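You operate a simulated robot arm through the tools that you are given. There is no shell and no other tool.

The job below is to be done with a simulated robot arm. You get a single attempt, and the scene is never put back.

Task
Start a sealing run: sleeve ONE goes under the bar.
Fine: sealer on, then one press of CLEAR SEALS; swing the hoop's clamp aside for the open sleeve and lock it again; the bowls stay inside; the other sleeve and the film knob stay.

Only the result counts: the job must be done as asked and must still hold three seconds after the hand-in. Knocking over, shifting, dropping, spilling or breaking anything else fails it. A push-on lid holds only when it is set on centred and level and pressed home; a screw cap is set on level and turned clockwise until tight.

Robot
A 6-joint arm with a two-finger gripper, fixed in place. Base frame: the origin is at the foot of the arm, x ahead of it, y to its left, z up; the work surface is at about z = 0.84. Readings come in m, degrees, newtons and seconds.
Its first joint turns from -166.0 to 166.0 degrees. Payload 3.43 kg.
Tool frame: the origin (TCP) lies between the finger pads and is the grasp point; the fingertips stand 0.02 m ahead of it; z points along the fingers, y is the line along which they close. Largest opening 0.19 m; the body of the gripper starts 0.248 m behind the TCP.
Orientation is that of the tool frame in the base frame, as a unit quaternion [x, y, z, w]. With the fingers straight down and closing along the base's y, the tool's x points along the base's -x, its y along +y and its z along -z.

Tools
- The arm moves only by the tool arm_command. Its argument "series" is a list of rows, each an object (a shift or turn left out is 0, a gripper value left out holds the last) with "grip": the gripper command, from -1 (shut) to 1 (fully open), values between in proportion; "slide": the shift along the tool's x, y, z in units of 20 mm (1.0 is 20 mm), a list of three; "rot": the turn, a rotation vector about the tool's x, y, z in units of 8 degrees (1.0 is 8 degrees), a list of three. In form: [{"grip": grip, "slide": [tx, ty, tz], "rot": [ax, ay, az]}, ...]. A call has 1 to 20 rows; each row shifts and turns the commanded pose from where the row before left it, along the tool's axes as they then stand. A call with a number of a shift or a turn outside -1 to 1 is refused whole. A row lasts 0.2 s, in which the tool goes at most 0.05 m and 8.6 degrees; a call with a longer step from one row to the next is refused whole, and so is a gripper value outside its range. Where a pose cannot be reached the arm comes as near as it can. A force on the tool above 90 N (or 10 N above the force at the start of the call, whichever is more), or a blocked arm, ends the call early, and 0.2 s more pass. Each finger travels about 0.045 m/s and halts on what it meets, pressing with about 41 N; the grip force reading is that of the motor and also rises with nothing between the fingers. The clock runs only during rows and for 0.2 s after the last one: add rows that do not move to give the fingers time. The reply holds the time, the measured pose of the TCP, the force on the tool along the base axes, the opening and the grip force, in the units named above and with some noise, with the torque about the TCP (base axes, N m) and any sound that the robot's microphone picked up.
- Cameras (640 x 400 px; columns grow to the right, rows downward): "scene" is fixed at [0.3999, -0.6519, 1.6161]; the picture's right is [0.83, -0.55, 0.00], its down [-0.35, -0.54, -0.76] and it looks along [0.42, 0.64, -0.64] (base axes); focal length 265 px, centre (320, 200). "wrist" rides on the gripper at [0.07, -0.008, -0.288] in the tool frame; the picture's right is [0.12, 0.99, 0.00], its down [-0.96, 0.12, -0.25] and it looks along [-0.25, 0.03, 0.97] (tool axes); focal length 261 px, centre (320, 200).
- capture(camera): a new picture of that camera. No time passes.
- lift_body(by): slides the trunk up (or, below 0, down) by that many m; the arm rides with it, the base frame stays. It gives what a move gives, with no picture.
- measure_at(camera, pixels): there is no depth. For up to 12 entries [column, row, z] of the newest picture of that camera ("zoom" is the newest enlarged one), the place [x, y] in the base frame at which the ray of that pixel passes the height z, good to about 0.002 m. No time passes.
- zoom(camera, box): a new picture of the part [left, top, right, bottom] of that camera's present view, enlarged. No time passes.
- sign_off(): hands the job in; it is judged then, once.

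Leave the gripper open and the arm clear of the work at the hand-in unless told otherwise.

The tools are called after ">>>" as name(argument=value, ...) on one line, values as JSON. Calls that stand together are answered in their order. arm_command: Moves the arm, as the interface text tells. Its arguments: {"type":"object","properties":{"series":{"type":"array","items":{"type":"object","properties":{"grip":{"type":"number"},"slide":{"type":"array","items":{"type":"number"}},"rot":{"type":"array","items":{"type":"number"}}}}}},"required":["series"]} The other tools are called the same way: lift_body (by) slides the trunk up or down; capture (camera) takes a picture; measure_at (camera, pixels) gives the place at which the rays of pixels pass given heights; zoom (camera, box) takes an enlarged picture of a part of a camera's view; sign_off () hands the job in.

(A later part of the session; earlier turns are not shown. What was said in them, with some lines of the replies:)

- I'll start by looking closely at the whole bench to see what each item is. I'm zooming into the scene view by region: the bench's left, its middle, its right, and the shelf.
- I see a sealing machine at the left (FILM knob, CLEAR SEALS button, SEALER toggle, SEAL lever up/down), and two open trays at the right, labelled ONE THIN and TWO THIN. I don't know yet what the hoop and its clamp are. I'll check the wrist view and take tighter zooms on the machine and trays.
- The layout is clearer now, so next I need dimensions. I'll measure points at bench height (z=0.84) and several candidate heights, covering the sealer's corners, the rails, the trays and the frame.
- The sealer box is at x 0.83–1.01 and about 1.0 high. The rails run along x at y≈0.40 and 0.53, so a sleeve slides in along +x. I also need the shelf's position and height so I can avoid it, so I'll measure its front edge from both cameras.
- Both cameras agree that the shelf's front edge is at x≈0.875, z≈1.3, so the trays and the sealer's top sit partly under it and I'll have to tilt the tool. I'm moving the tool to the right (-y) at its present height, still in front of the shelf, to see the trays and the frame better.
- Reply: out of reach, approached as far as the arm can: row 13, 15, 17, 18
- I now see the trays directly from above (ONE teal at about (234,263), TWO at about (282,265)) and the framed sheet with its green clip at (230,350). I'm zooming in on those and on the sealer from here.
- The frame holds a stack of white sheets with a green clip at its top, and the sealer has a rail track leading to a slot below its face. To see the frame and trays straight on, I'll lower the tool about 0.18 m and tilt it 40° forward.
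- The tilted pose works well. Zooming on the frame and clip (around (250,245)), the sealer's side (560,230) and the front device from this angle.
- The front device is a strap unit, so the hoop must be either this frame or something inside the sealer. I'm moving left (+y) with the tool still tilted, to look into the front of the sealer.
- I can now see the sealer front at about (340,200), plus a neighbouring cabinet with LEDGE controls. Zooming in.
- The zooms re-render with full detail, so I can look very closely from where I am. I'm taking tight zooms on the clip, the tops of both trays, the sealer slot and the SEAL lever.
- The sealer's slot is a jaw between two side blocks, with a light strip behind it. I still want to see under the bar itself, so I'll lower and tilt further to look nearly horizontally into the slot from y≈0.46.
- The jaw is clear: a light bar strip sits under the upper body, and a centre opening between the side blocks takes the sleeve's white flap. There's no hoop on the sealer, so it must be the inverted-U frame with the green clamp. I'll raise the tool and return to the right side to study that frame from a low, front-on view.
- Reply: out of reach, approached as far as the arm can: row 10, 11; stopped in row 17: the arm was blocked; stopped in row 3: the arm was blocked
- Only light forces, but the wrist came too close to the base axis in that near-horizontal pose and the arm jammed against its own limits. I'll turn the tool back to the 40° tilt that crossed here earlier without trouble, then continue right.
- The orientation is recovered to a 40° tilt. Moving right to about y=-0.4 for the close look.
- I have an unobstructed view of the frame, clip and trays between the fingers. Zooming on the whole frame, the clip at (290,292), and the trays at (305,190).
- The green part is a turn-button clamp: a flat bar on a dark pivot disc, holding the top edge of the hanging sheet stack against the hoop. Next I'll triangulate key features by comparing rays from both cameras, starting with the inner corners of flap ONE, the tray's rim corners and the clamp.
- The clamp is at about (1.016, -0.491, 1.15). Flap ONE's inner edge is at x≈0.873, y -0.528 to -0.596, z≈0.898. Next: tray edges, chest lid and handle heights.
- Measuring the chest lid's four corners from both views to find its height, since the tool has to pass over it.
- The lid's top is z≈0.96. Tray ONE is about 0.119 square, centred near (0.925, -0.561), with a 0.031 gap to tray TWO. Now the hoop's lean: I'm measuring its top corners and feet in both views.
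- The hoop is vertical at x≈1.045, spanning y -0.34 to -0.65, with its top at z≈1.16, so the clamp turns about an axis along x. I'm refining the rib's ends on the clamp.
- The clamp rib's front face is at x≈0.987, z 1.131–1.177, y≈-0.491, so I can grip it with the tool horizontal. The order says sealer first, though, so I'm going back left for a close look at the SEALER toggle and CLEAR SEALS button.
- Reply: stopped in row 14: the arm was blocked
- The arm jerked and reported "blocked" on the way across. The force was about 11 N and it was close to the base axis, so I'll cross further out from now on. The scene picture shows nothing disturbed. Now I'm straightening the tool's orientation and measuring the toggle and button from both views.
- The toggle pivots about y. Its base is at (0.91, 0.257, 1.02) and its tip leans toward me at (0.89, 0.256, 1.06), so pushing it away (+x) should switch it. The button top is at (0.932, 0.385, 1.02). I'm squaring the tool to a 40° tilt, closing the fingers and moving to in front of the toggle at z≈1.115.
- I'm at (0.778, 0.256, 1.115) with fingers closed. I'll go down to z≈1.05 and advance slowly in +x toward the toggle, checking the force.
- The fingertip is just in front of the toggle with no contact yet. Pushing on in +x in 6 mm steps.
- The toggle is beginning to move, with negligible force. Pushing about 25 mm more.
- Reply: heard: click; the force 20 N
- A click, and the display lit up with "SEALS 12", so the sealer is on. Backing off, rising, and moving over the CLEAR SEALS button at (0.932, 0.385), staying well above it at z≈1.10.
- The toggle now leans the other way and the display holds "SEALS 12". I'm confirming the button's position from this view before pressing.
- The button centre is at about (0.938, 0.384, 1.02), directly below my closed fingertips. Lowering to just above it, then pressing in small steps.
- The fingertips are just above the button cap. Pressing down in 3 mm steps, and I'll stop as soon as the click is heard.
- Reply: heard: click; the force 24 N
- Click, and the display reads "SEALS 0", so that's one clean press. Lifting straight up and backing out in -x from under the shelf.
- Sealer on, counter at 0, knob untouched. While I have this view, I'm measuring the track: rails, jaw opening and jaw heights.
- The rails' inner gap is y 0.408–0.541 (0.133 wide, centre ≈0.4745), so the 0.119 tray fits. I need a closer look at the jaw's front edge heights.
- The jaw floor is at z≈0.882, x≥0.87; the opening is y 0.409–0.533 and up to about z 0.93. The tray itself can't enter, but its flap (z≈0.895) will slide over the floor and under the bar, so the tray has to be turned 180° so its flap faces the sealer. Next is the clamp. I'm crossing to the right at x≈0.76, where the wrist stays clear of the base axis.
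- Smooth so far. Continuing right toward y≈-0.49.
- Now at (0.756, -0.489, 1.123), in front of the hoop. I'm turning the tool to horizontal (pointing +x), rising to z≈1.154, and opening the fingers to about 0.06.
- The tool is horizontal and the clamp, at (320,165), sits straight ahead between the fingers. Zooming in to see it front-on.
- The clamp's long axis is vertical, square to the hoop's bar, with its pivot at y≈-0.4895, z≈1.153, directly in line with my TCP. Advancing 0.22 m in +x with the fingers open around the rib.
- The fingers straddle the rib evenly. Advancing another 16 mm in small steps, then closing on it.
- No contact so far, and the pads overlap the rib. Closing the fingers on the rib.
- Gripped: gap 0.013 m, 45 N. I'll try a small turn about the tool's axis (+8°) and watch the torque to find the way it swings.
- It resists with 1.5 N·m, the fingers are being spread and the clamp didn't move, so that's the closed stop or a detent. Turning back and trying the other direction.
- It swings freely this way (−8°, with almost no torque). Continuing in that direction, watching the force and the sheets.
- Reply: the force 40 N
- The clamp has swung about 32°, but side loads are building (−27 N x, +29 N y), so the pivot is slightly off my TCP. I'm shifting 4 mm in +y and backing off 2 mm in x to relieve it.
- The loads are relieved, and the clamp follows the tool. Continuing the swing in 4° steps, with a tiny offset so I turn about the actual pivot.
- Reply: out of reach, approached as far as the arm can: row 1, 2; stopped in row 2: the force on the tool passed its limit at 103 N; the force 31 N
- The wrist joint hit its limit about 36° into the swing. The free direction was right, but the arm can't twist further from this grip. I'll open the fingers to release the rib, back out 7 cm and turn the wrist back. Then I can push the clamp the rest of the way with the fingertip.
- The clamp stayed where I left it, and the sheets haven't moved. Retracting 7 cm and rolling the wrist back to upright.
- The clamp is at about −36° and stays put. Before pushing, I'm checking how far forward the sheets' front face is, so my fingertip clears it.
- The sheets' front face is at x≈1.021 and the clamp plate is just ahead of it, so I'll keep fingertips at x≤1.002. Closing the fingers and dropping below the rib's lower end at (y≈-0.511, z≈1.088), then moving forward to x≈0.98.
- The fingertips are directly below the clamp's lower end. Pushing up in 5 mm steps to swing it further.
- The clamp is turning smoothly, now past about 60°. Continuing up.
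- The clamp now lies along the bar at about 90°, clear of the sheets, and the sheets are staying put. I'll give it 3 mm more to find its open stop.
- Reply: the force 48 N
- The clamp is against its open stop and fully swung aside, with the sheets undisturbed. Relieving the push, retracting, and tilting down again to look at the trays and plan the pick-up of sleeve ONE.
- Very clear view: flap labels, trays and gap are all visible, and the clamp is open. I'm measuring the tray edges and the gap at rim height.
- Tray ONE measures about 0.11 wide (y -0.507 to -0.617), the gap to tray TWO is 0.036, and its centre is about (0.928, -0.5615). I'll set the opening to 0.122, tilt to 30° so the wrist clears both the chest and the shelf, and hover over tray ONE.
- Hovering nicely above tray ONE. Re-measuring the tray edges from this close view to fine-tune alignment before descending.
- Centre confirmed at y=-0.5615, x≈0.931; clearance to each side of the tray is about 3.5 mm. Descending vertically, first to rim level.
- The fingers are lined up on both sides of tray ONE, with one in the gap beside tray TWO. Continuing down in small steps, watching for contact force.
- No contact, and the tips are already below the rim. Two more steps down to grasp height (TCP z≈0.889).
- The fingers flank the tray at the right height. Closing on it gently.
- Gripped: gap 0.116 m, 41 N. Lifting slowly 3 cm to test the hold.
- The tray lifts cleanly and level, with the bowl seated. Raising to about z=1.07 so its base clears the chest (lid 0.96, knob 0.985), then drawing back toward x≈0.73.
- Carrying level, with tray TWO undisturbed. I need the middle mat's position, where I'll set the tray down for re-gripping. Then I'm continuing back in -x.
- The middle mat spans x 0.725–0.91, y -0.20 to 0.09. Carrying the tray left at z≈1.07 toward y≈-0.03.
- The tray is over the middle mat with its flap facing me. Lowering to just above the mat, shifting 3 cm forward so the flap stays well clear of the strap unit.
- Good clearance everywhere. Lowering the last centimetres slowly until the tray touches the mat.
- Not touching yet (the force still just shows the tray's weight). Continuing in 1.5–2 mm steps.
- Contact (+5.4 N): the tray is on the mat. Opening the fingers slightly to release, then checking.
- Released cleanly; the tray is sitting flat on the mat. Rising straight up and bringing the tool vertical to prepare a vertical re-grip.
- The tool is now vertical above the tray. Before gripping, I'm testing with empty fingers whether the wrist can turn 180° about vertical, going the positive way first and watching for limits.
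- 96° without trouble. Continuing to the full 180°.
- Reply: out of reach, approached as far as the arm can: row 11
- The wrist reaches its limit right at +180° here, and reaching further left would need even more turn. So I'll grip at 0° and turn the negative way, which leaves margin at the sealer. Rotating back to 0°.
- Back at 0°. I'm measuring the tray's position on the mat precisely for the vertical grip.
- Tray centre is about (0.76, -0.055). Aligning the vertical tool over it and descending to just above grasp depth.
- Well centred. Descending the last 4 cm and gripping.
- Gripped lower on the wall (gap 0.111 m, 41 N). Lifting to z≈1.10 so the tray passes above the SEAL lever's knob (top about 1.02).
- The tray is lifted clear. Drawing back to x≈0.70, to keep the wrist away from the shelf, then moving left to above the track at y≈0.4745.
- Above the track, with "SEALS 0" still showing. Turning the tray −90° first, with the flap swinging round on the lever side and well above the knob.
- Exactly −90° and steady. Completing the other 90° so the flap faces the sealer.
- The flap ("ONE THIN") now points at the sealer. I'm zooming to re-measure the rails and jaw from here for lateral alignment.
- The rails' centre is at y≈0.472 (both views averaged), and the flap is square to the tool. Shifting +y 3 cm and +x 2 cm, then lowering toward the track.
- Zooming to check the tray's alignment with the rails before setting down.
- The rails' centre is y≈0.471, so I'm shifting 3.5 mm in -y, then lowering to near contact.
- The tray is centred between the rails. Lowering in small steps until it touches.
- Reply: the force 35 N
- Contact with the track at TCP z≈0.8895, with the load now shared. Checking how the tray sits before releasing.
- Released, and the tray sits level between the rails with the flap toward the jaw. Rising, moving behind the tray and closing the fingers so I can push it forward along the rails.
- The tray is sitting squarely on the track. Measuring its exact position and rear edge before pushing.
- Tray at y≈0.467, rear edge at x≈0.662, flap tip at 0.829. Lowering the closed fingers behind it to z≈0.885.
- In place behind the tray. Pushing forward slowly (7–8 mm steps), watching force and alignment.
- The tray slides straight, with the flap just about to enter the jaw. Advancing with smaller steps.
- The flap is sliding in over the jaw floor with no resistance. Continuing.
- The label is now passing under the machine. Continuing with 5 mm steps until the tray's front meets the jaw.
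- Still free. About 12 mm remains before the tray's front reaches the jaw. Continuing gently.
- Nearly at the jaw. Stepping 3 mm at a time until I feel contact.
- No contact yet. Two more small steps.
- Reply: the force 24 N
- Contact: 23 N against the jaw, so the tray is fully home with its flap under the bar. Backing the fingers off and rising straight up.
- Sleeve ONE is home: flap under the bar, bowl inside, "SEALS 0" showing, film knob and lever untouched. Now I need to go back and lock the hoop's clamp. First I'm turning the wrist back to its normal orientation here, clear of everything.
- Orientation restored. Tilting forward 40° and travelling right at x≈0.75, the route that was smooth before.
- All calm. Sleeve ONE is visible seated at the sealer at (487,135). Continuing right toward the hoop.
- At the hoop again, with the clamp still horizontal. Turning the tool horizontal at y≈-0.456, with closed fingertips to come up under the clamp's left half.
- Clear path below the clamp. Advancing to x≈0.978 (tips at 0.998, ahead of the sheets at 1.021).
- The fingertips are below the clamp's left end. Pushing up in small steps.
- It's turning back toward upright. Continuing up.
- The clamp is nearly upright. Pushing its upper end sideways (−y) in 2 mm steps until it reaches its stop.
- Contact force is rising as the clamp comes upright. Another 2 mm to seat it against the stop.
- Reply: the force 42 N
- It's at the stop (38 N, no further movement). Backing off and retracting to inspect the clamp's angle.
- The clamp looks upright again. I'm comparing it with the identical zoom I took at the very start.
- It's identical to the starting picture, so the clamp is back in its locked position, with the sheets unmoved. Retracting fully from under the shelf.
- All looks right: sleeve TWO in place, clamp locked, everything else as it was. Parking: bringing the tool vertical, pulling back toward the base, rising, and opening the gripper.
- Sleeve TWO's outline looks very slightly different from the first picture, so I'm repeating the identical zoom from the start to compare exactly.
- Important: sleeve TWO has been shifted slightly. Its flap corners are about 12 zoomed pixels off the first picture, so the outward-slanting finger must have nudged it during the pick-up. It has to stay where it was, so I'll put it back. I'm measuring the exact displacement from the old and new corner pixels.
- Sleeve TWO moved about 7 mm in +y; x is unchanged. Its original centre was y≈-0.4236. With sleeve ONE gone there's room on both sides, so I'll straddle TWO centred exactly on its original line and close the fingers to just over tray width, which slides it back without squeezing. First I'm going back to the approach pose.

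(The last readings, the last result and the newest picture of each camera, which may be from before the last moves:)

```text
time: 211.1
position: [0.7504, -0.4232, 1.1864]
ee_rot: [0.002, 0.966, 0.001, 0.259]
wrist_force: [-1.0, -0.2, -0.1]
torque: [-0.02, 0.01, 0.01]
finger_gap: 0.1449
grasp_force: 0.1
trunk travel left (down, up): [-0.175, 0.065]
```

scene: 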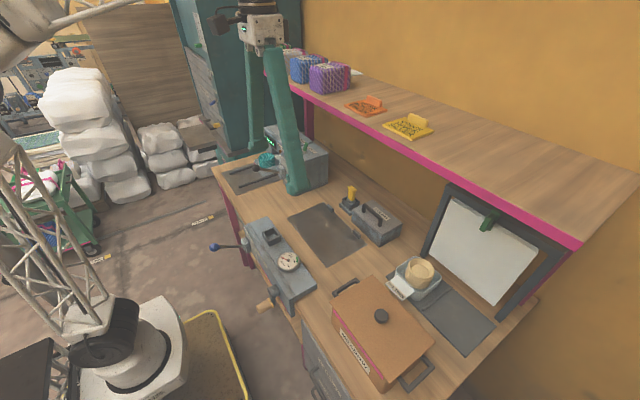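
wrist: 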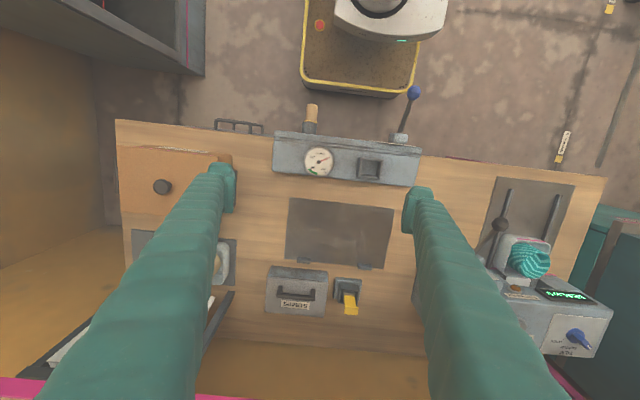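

In line with sleeve TWO's original centre (y=-0.423). Moving forward and down to hover above it.

>>> arm_command(series=[{"slide": [-0.305, 0, 0.977]}, {"slide": [-0.305, 0, 0.977]}, {"slide": [-0.305, 0, 0.977]}, {"slide": [-0.305, 0, 0.977]}, {"slide": [-0.305, 0, 0.977]}, {"slide": [-0.305, 0, 0.977]}, {"slide": [-0.305, 0, 0.977]}, {"slide": [-0.305, 0, 0.977]}, {"slide": [-0.305, 0, 0.977]}, {"slide": [-0.305, 0, 0.977]}, {"slide": [-0.305, 0, 0.977]}, {"slide": [-0.305, 0, 0.977]}, {}])

>>> capture(camera="wrist")

>>> zoom(camera="wrist", box=[220, 50, 420, 220])

```text
time: 213.9
position: [0.9282, -0.4224, 1.0207]
ee_rot: [0.002, 0.966, 0.0, 0.259]
wrist_force: [-0.6, 0.4, -0.2]
torque: [0.01, 0.01, 0.01]
finger_gap: 0.1452
grasp_force: 0.1
trunk travel left (down, up): [-0.175, 0.065]
```

```text
taken
```

wrist: 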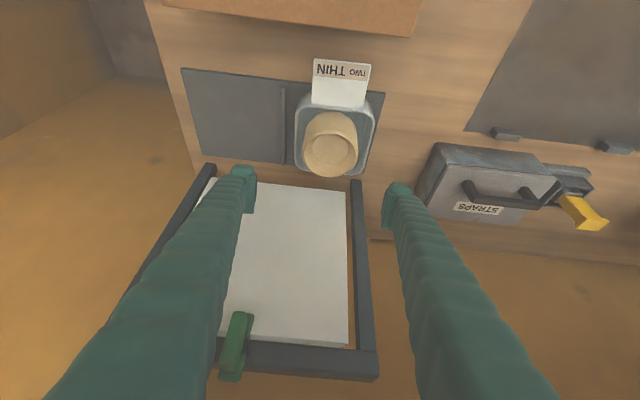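

```text
2.35 times, centred on (320, 135) of wrist
```

zoom: 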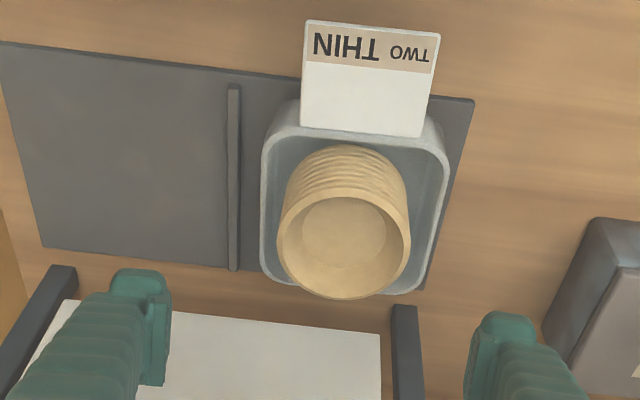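

Checking the STRAPS box's distance from my left finger before descending.

>>> measure_at(camera="wrist", pixels=[[414, 196, 0.84], [432, 143, 0.9], [440, 144, 0.92], [297, 150, 0.9], [374, 150, 0.9], [311, 105, 0.897], [365, 109, 0.897], [314.5, 58.5, 0.897], [370, 64.5, 0.897], [287, 150, 0.853]])

```text
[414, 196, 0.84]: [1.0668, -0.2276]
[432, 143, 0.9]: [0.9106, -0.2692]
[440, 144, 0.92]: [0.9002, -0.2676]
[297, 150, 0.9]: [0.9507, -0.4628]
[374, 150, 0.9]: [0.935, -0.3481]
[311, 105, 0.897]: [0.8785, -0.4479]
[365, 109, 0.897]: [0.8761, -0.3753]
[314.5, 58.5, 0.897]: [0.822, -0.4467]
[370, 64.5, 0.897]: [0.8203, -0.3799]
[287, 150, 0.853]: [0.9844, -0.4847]
```

Plenty of clearance (box face at y≈-0.26). Descending around sleeve TWO, half-way first.

>>> arm_command(series=[{"slide": [0.536, -0.06, 0.929]}, {"slide": [0.536, 0, 0.929]}, {"slide": [0.536, 0, 0.929]}, {"slide": [0.536, 0, 0.929]}, {}])

>>> capture(camera="wrist")

>>> zoom(camera="scene", box=[370, 230, 490, 330])

>>> zoom(camera="wrist", box=[220, 70, 420, 240])

```text
time: 215.1
position: [0.929, -0.4244, 0.9347]
ee_rot: [0.002, 0.966, 0.001, 0.259]
wrist_force: [0.2, -0.7, 0.2]
torque: [0.03, 0.03, 0.0]
finger_gap: 0.1448
grasp_force: 0.1
trunk travel left (down, up): [-0.175, 0.065]
```

```text
taken
```

wrist: 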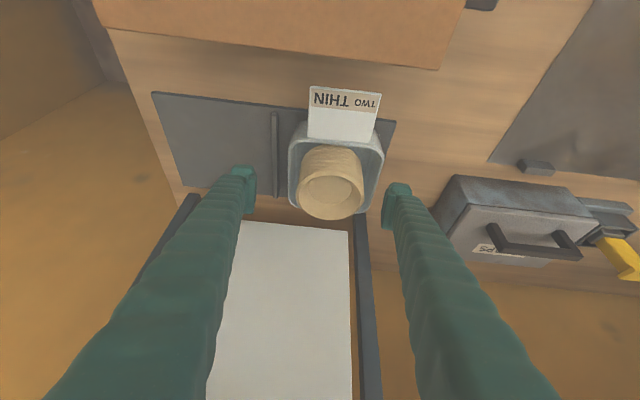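

```text
4.00 times, centred on (430, 280) of scene
```

zoom: 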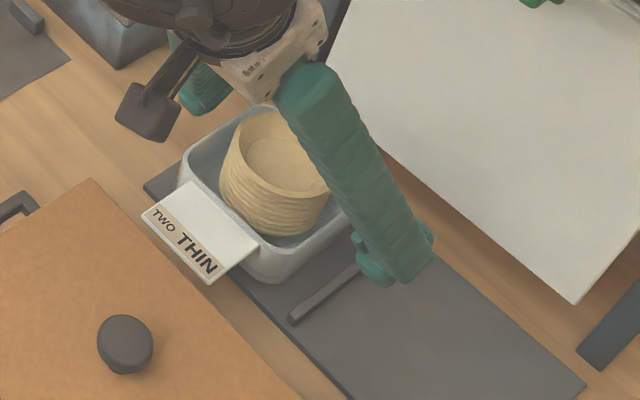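

```text
2.35 times, centred on (320, 155) of wrist
```

zoom: 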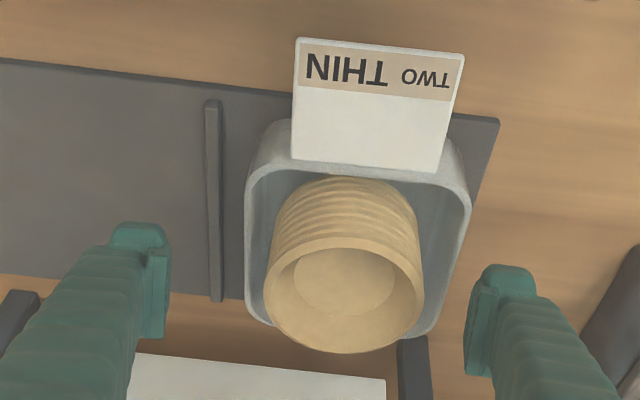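

The fingers straddle TWO with clear gaps, and its flap is visible to the scene camera, so I can watch it move. Descending the last 4 cm.

>>> arm_command(series=[{"slide": [0.536, 0.03, 0.929]}, {"slide": [0.45, 0, 0.78]}, {}])

>>> zoom(camera="scene", box=[395, 250, 450, 305])

>>> zoom(camera="wrist", box=[220, 90, 420, 260])

```text
time: 215.9
position: [0.931, -0.423, 0.8934]
ee_rot: [0.002, 0.966, 0.001, 0.259]
wrist_force: [0.8, 0.1, -0.9]
torque: [-0.03, 0.02, 0.02]
finger_gap: 0.1448
grasp_force: 0.1
trunk travel left (down, up): [-0.175, 0.065]
```

```text
7.27 times, centred on (422, 278) of scene
```

zoom: 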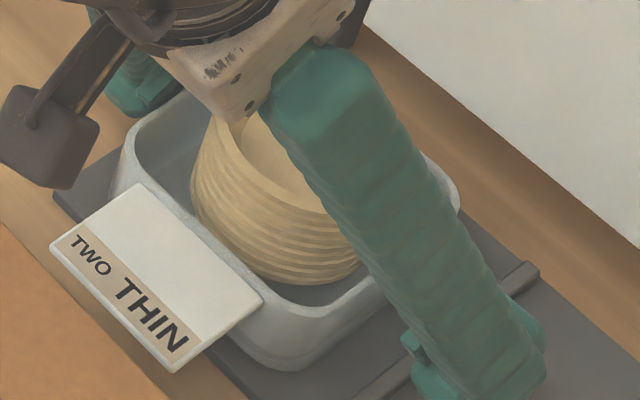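

```text
2.35 times, centred on (320, 175) of wrist
```

zoom: 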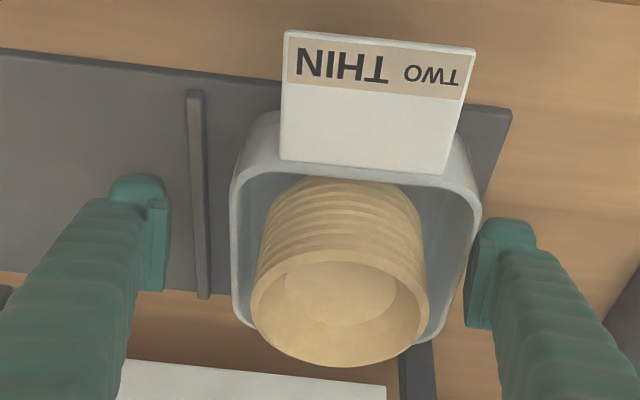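

Undisturbed so far. Closing the fingers gradually so the left one slides TWO back to the right.

>>> arm_command(series=[{"grip": 0.45}, {"grip": 0.4}, {"grip": 0.35}, {"grip": 0.31}, {"grip": 0.28}, {"grip": 0.26}, {}])

>>> zoom(camera="scene", box=[395, 250, 450, 305])

```text
time: 217.5
position: [0.9305, -0.4227, 0.8938]
ee_rot: [0.002, 0.966, 0.001, 0.259]
wrist_force: [-0.2, 0.4, -0.2]
torque: [0.0, 0.0, -0.02]
finger_gap: 0.1196
grasp_force: 0.0
trunk travel left (down, up): [-0.175, 0.065]
```

```text
7.27 times, centred on (422, 278) of scene
```

zoom: 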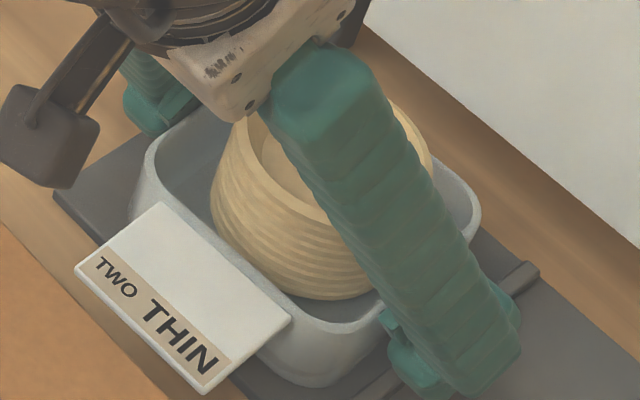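

TWO slid right, but slightly too far (corners now overshoot the original by about +15, +7 zoomed px). Measuring exactly.

>>> measure_at(camera="scene", pixels=[[388.8, 287.13, 0.897], [400.9, 277.9, 0.897], [418.5, 293.7, 0.897], [406.96, 304.3, 0.897], [387.0, 286.0, 0.897], [398.84, 277.09, 0.897], [416.45, 293.3, 0.897], [404.6, 302.67, 0.897]])

>>> zoom(camera="wrist", box=[220, 90, 420, 260])

```text
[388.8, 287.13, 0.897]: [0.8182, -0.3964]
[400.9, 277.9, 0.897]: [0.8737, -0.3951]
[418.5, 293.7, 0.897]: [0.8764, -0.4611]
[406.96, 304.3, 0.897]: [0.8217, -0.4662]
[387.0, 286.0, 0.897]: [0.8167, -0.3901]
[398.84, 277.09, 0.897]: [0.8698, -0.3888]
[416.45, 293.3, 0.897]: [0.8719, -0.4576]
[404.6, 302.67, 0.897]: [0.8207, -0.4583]
```

```text
2.35 times, centred on (320, 175) of wrist
```

zoom: 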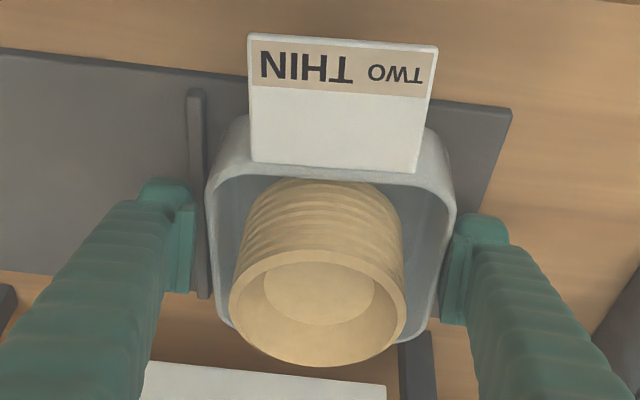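

Now TWO is about 6 mm too far right and 2.7 mm too far forward. I'll get a fresh wrist picture to see how it sits between the fingers.

>>> capture(camera="wrist")

>>> measure_at(camera="wrist", pixels=[[272, 183.5, 0.9], [377.4, 183.5, 0.9], [327, 162, 0.897], [289.3, 105, 0.897], [370.5, 111, 0.897], [291.5, 160, 0.897], [364, 163.5, 0.897]])

>>> zoom(camera="wrist", box=[240, 130, 400, 230])

```text
taken
```

wrist: 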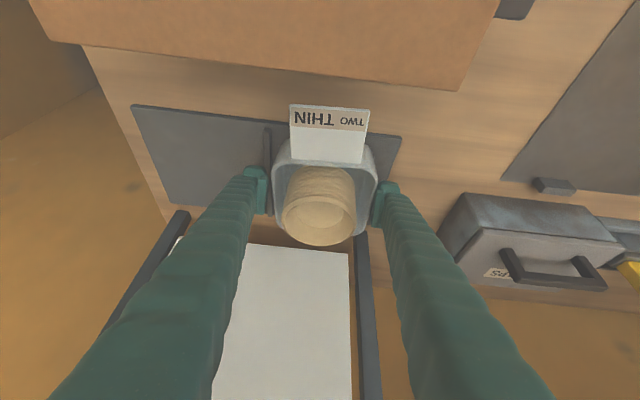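

```text
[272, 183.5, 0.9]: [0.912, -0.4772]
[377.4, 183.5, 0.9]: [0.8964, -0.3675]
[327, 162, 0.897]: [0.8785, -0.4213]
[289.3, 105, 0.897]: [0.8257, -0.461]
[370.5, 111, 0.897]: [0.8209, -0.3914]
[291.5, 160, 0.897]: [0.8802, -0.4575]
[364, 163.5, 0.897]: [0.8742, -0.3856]
```

```text
4.00 times, centred on (320, 180) of wrist
```

zoom: 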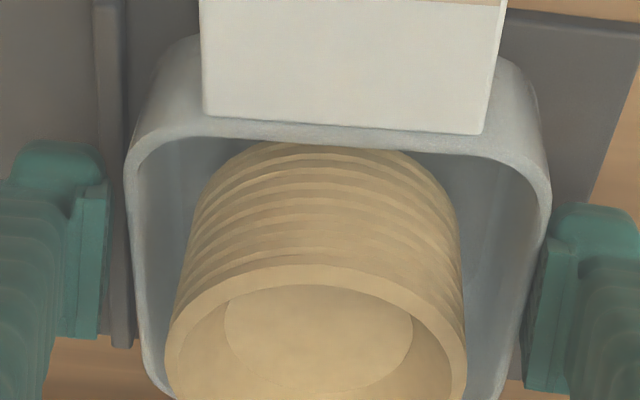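

I'll grip TWO lightly so it moves exactly with the tool, then slide it the few millimetres back to its original spot while checking the scene picture.

>>> arm_command(series=[{"grip": 0.24}, {"grip": 0.22}, {"grip": 0.2}, {"grip": 0.18}, {}])

>>> zoom(camera="scene", box=[395, 250, 450, 305])

```text
time: 218.7
position: [0.9307, -0.4242, 0.8939]
ee_rot: [0.002, 0.966, 0.001, 0.258]
wrist_force: [-0.3, 1.1, 0.2]
torque: [0.22, 0.01, 0.06]
finger_gap: 0.1141
grasp_force: 40.9
trunk travel left (down, up): [-0.175, 0.065]
```

```text
7.27 times, centred on (422, 278) of scene
```

zoom: 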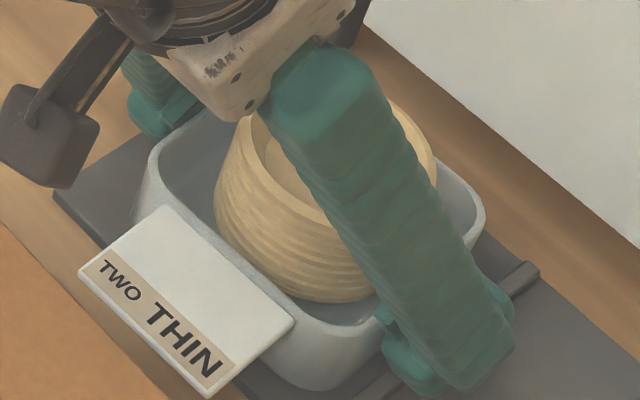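

Held firmly (41 N). Relative to the first picture it's now off by about −7.7 mm in y and +3.5 mm in x. Sliding it by exactly the opposite amount, in small steps.

>>> arm_command(series=[{"slide": [0.05, 0.13, -0.029]}, {"slide": [0.05, 0.13, -0.029]}, {"slide": [0.05, 0.125, -0.029]}, {}])

>>> zoom(camera="scene", box=[395, 250, 450, 305])

```text
time: 219.7
position: [0.9267, -0.4171, 0.8955]
ee_rot: [0.003, 0.966, 0.001, 0.259]
wrist_force: [-1.1, 0.2, -2.1]
torque: [0.0, -0.02, -0.01]
finger_gap: 0.1139
grasp_force: 41.2
trunk travel left (down, up): [-0.175, 0.065]
```

```text
7.27 times, centred on (422, 278) of scene
```

zoom: 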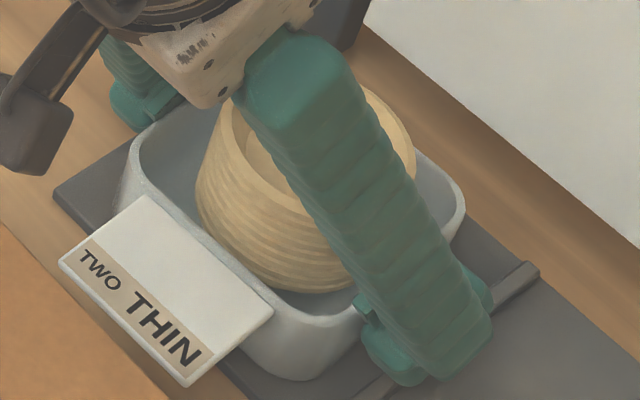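

Now the corners match the original to within about 1 mm, though the tray is being carried 1–2 mm above the mat. Lowering it back with a 1 mm forward correction, then checking before release.

>>> arm_command(series=[{"slide": [0.007, 0, 0.112]}, {}])

>>> zoom(camera="scene", box=[395, 250, 450, 305])

```text
time: 220.3
position: [0.928, -0.4164, 0.8946]
ee_rot: [0.002, 0.966, 0.001, 0.259]
wrist_force: [-0.3, 0.3, 2.0]
torque: [-0.15, 0.18, 0.03]
finger_gap: 0.1139
grasp_force: 41.2
trunk travel left (down, up): [-0.175, 0.065]
```

```text
7.27 times, centred on (422, 278) of scene
```

zoom: 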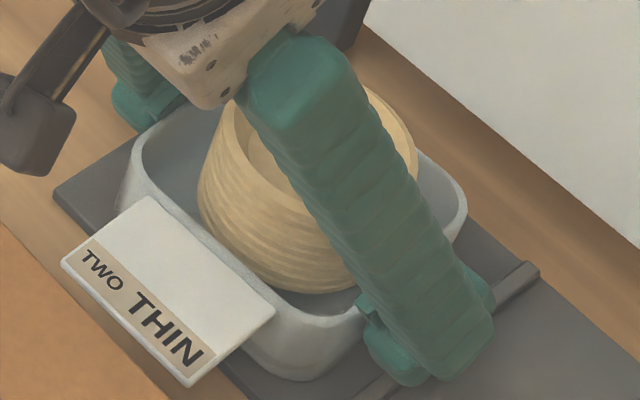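

On the mat and matching the original corners. Releasing slowly and symmetrically.

>>> arm_command(series=[{"grip": 0.24}, {"grip": 0.3}, {"grip": 0.4}, {"grip": 0.5}, {"grip": 0.56}, {}])

>>> zoom(camera="scene", box=[395, 250, 450, 305])

>>> zoom(camera="wrist", box=[220, 90, 420, 260])

```text
time: 221.7
position: [0.9261, -0.4152, 0.8949]
ee_rot: [0.003, 0.966, 0.0, 0.259]
wrist_force: [-0.1, -0.3, 0.5]
torque: [-0.03, -0.02, 0.0]
finger_gap: 0.1486
grasp_force: 0.0
trunk travel left (down, up): [-0.175, 0.065]
```

```text
7.27 times, centred on (422, 278) of scene
```

zoom: 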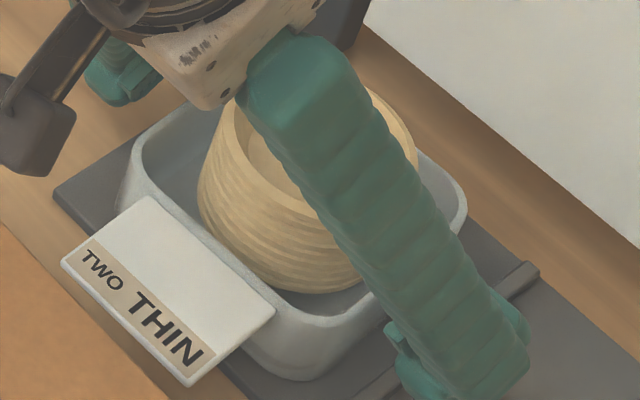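

```text
2.35 times, centred on (320, 175) of wrist
```

zoom: 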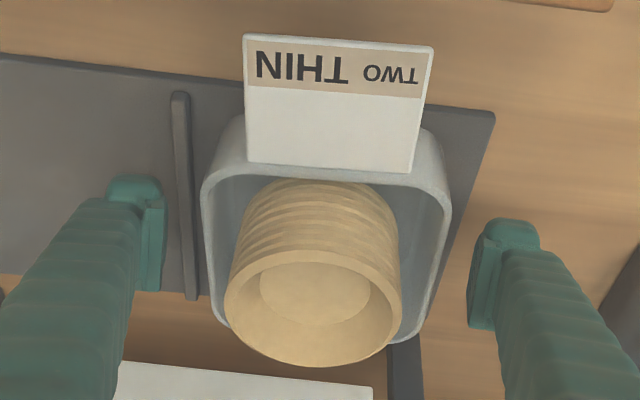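

Released without shifting. Rising straight up and backing away.

>>> arm_command(series=[{"slide": [-0.25, 0, -0.433]}, {"slide": [-0.5, 0, -0.866]}, {"slide": [-0.5, 0, -0.866]}, {"slide": [-0.5, 0, -0.866]}, {"slide": [-0.5, 0, -0.866]}, {"slide": [-0.5, 0, -0.866]}, {"slide": [-0.5, 0, -0.866]}, {"slide": [0.393, 0, -0.92]}, {"slide": [0.393, 0, -0.92]}, {"slide": [0.393, 0, -0.92]}, {"slide": [0.393, 0, -0.92]}, {"slide": [0.866, 0, -0.5]}, {"slide": [0.866, 0, -0.5]}, {"slide": [0.866, 0, -0.5]}, {"slide": [0.866, 0, -0.5]}, {"slide": [0.866, 0, -0.5]}, {"slide": [0.866, 0, -0.5]}, {}])

>>> zoom(camera="scene", box=[395, 250, 450, 305])

>>> capture(camera="scene")

```text
time: 225.5
position: [0.7405, -0.417, 1.0728]
ee_rot: [0.001, 0.966, 0.001, 0.259]
wrist_force: [0.2, -0.4, 0.6]
torque: [-0.03, -0.01, -0.01]
finger_gap: 0.1483
grasp_force: 0.2
trunk travel left (down, up): [-0.175, 0.065]
```

```text
7.27 times, centred on (422, 278) of scene
```

zoom: 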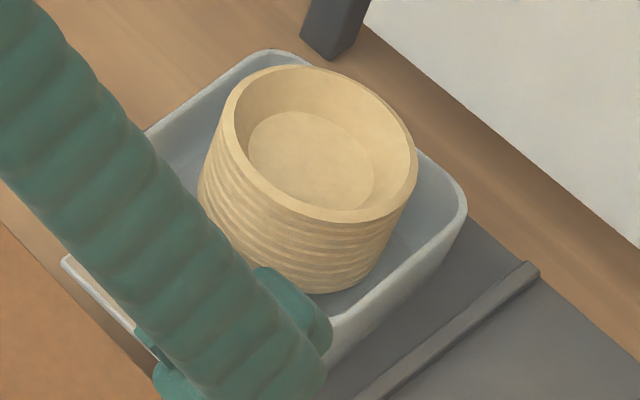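

```text
taken
```

scene: 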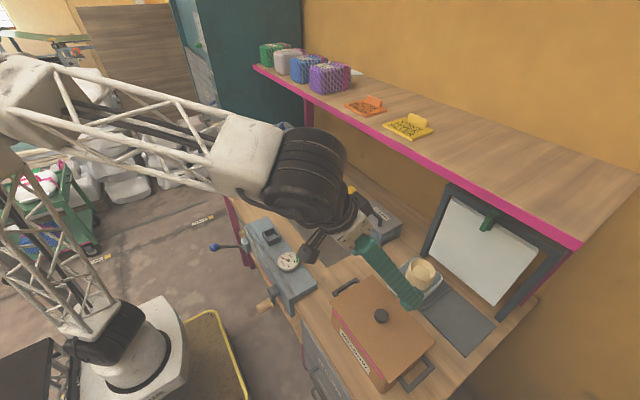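

Sleeve TWO and its bowl match the first picture. Parking again: up, left over the bench, tool vertical, back toward the base, fully open.

>>> arm_command(series=[{"slide": [-0.5, 0, -0.866]}, {"slide": [-0.5, 0, -0.866]}, {"slide": [-0.5, 0, -0.866]}, {"slide": [-0.5, 0, -0.866]}, {"slide": [-0.5, 0, -0.866]}, {"slide": [0, 1, 0]}, {"slide": [0, 1, 0]}, {"slide": [0, 1, 0]}, {"slide": [0, 1, 0]}, {"slide": [0, 1, 0]}, {"slide": [0, 1, 0]}, {"slide": [0, 1, 0]}, {"slide": [0, 1, 0]}, {"slide": [0, 1, 0]}, {"slide": [0, 1, 0]}, {"slide": [0, 1, 0]}, {"slide": [0, 1, 0]}, {"slide": [0, 1, 0]}, {"slide": [0, 1, 0]}])

>>> arm_command(series=[{"rot": [0, 0.94, 0], "grip": 1}, {"rot": [0, 0.94, 0]}, {"rot": [0, 0.94, 0]}, {"rot": [0, 0.94, 0]}, {"slide": [0.9, 0, 0]}, {"slide": [0.9, 0, 0]}, {"slide": [0.9, 0, 0]}, {"slide": [0.9, 0, 0]}, {"slide": [0.9, 0, 0]}, {"slide": [0.9, 0, -0.5]}, {"slide": [0.9, 0, -0.5]}, {"slide": [0, 0, -0.9]}, {"slide": [0, 0, -0.9]}, {"slide": [0, 0, -0.9]}, {}, {}])

>>> capture(camera="scene")

>>> zoom(camera="scene", box=[395, 250, 450, 305])

>>> zoom(camera="scene", box=[475, 212, 507, 232])

>>> zoom(camera="scene", box=[225, 120, 315, 195])

```text
time: 229.5
position: [0.7437, -0.1367, 1.1728]
ee_rot: [0.002, 0.966, 0.001, 0.259]
wrist_force: [0.4, -1.3, -0.3]
torque: [0.01, -0.01, 0.03]
finger_gap: 0.1484
grasp_force: 0.0
trunk travel left (down, up): [-0.175, 0.065]
```

```text
time: 232.9
position: [0.619, -0.136, 1.2475]
ee_rot: [0.001, 1.0, 0.001, 0.0]
wrist_force: [0.0, 0.0, -0.8]
torque: [0.0, 0.0, -0.02]
finger_gap: 0.1899
grasp_force: 0.2
trunk travel left (down, up): [-0.175, 0.065]
```

```text
taken
```

scene: 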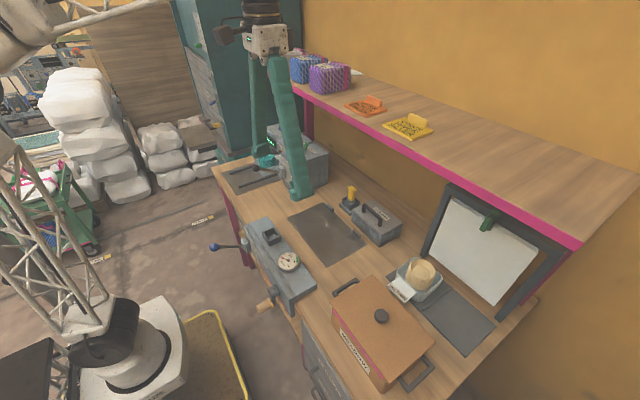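

```text
7.27 times, centred on (422, 278) of scene
```

zoom: 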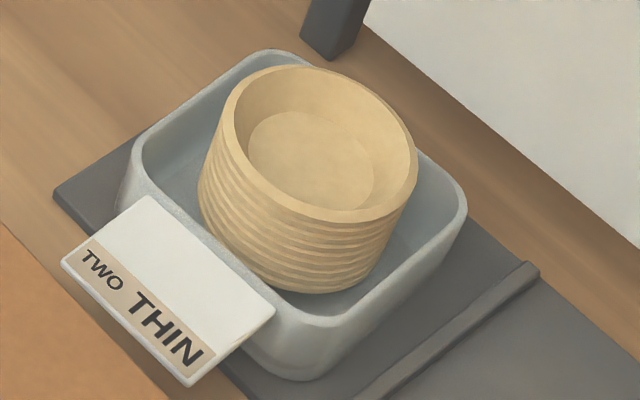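

```text
16.00 times, centred on (491, 222) of scene
```

zoom: 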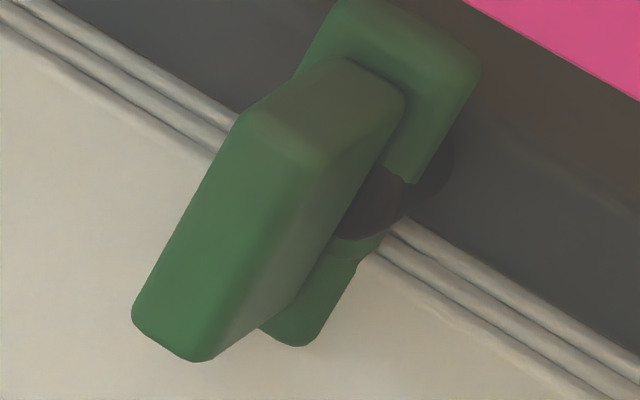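

```text
5.33 times, centred on (270, 158) of scene
```

zoom: 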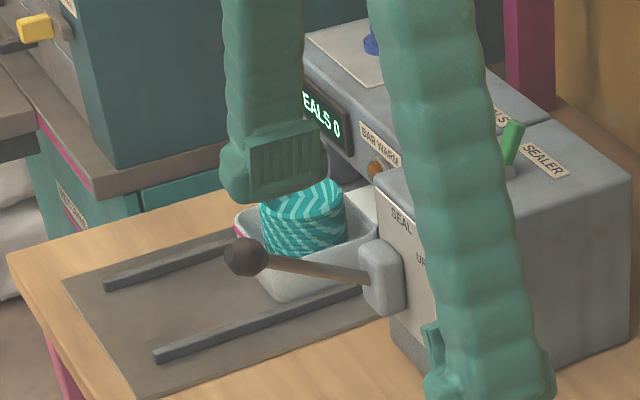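

Everything matches: TWO's corners, the clamp and the sheets. One last comparison of the strap unit, shelf items and the sealer knob against the first pictures.

>>> zoom(camera="scene", box=[200, 200, 360, 300])

>>> zoom(camera="scene", box=[240, 30, 450, 160])

>>> capture(camera="wrist")

>>> zoom(camera="wrist", box=[470, 160, 640, 360])

```text
4.00 times, centred on (280, 250) of scene
```

zoom: 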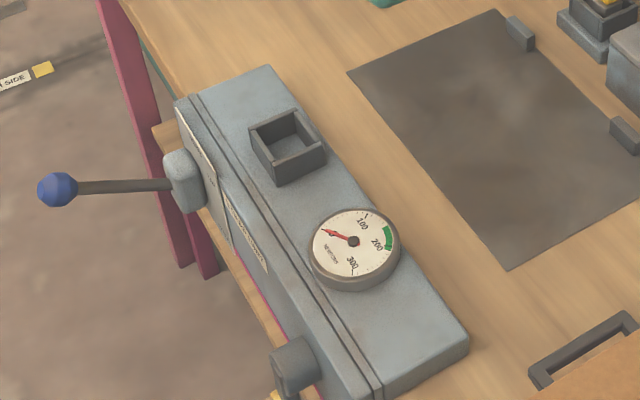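

```text
3.05 times, centred on (345, 95) of scene
```

zoom: 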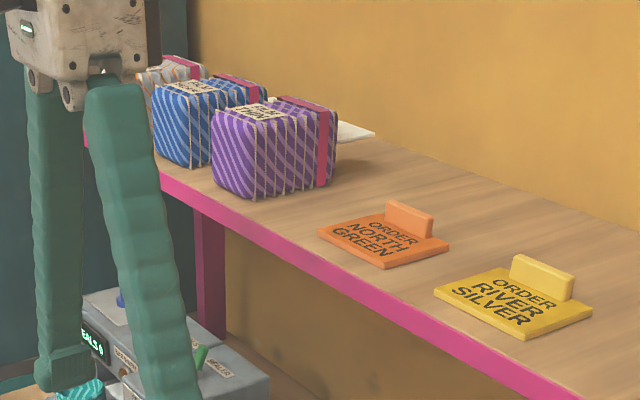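

```text
taken
```

wrist: 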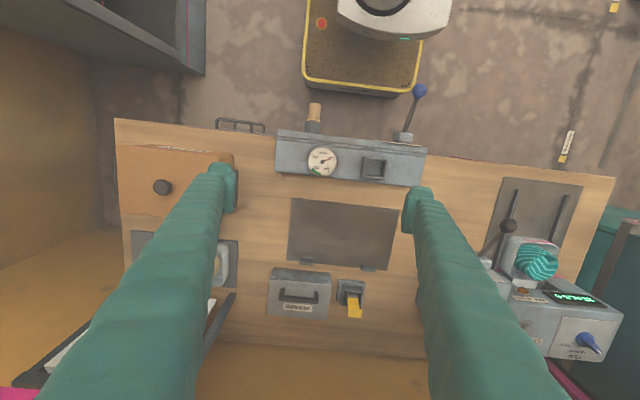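

```text
2.00 times, centred on (555, 260) of wrist
```

zoom: 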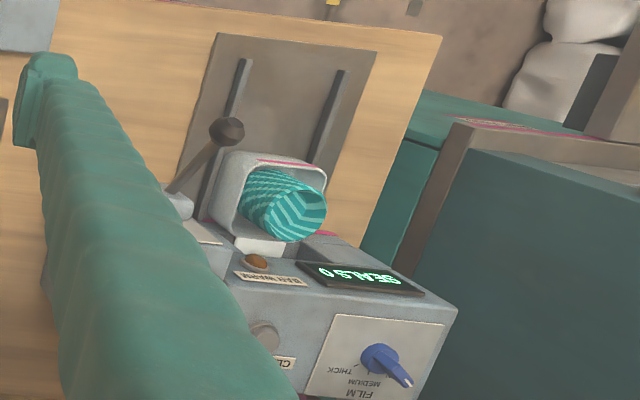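

The final checks all match:
- The sealer is on and shows "SEALS 0".
- Sleeve ONE's flap is under the bar, with its bowl inside.
- Sleeve TWO is back on its original spot, with its bowl.
- The film knob and lever are untouched, and the hoop's clamp is back in its locked position.
- The strap unit, chest and shelf items are unchanged.
- The gripper is open and the arm is clear.

Handing in.

>>> sign_off()

```text
The job is handed in.
```

I've handed the job in: sleeve ONE is in the sealer with its flap under the bar and its bowl inside. I don't have the judge's result.

- **Sealer:** it is on. I pressed CLEAR SEALS once, and the counter went from 12 to 0. The BAR WARM lamp never looked lit, and I left the SEAL lever up because the task didn't mention it.
- **Hoop's clamp:** I took the inverted-U frame with the green turn-clamp to be the hoop. I swung the clamp aside before moving sleeve ONE and turned it back to its stop afterwards. It looks identical to the first picture, but I heard no click when it closed. The white sheets it holds did not move.
- **Sleeve TWO:** while I was picking up sleeve ONE, my finger pushed sleeve TWO about 7 mm sideways. I slid it back, and its corners now match the first picture to within about 1 mm. Its bowl stayed inside.
- **Everything else:** the film knob, strap unit, chest and shelf items match the first pictures. The gripper is open and the arm is clear of the bench items.
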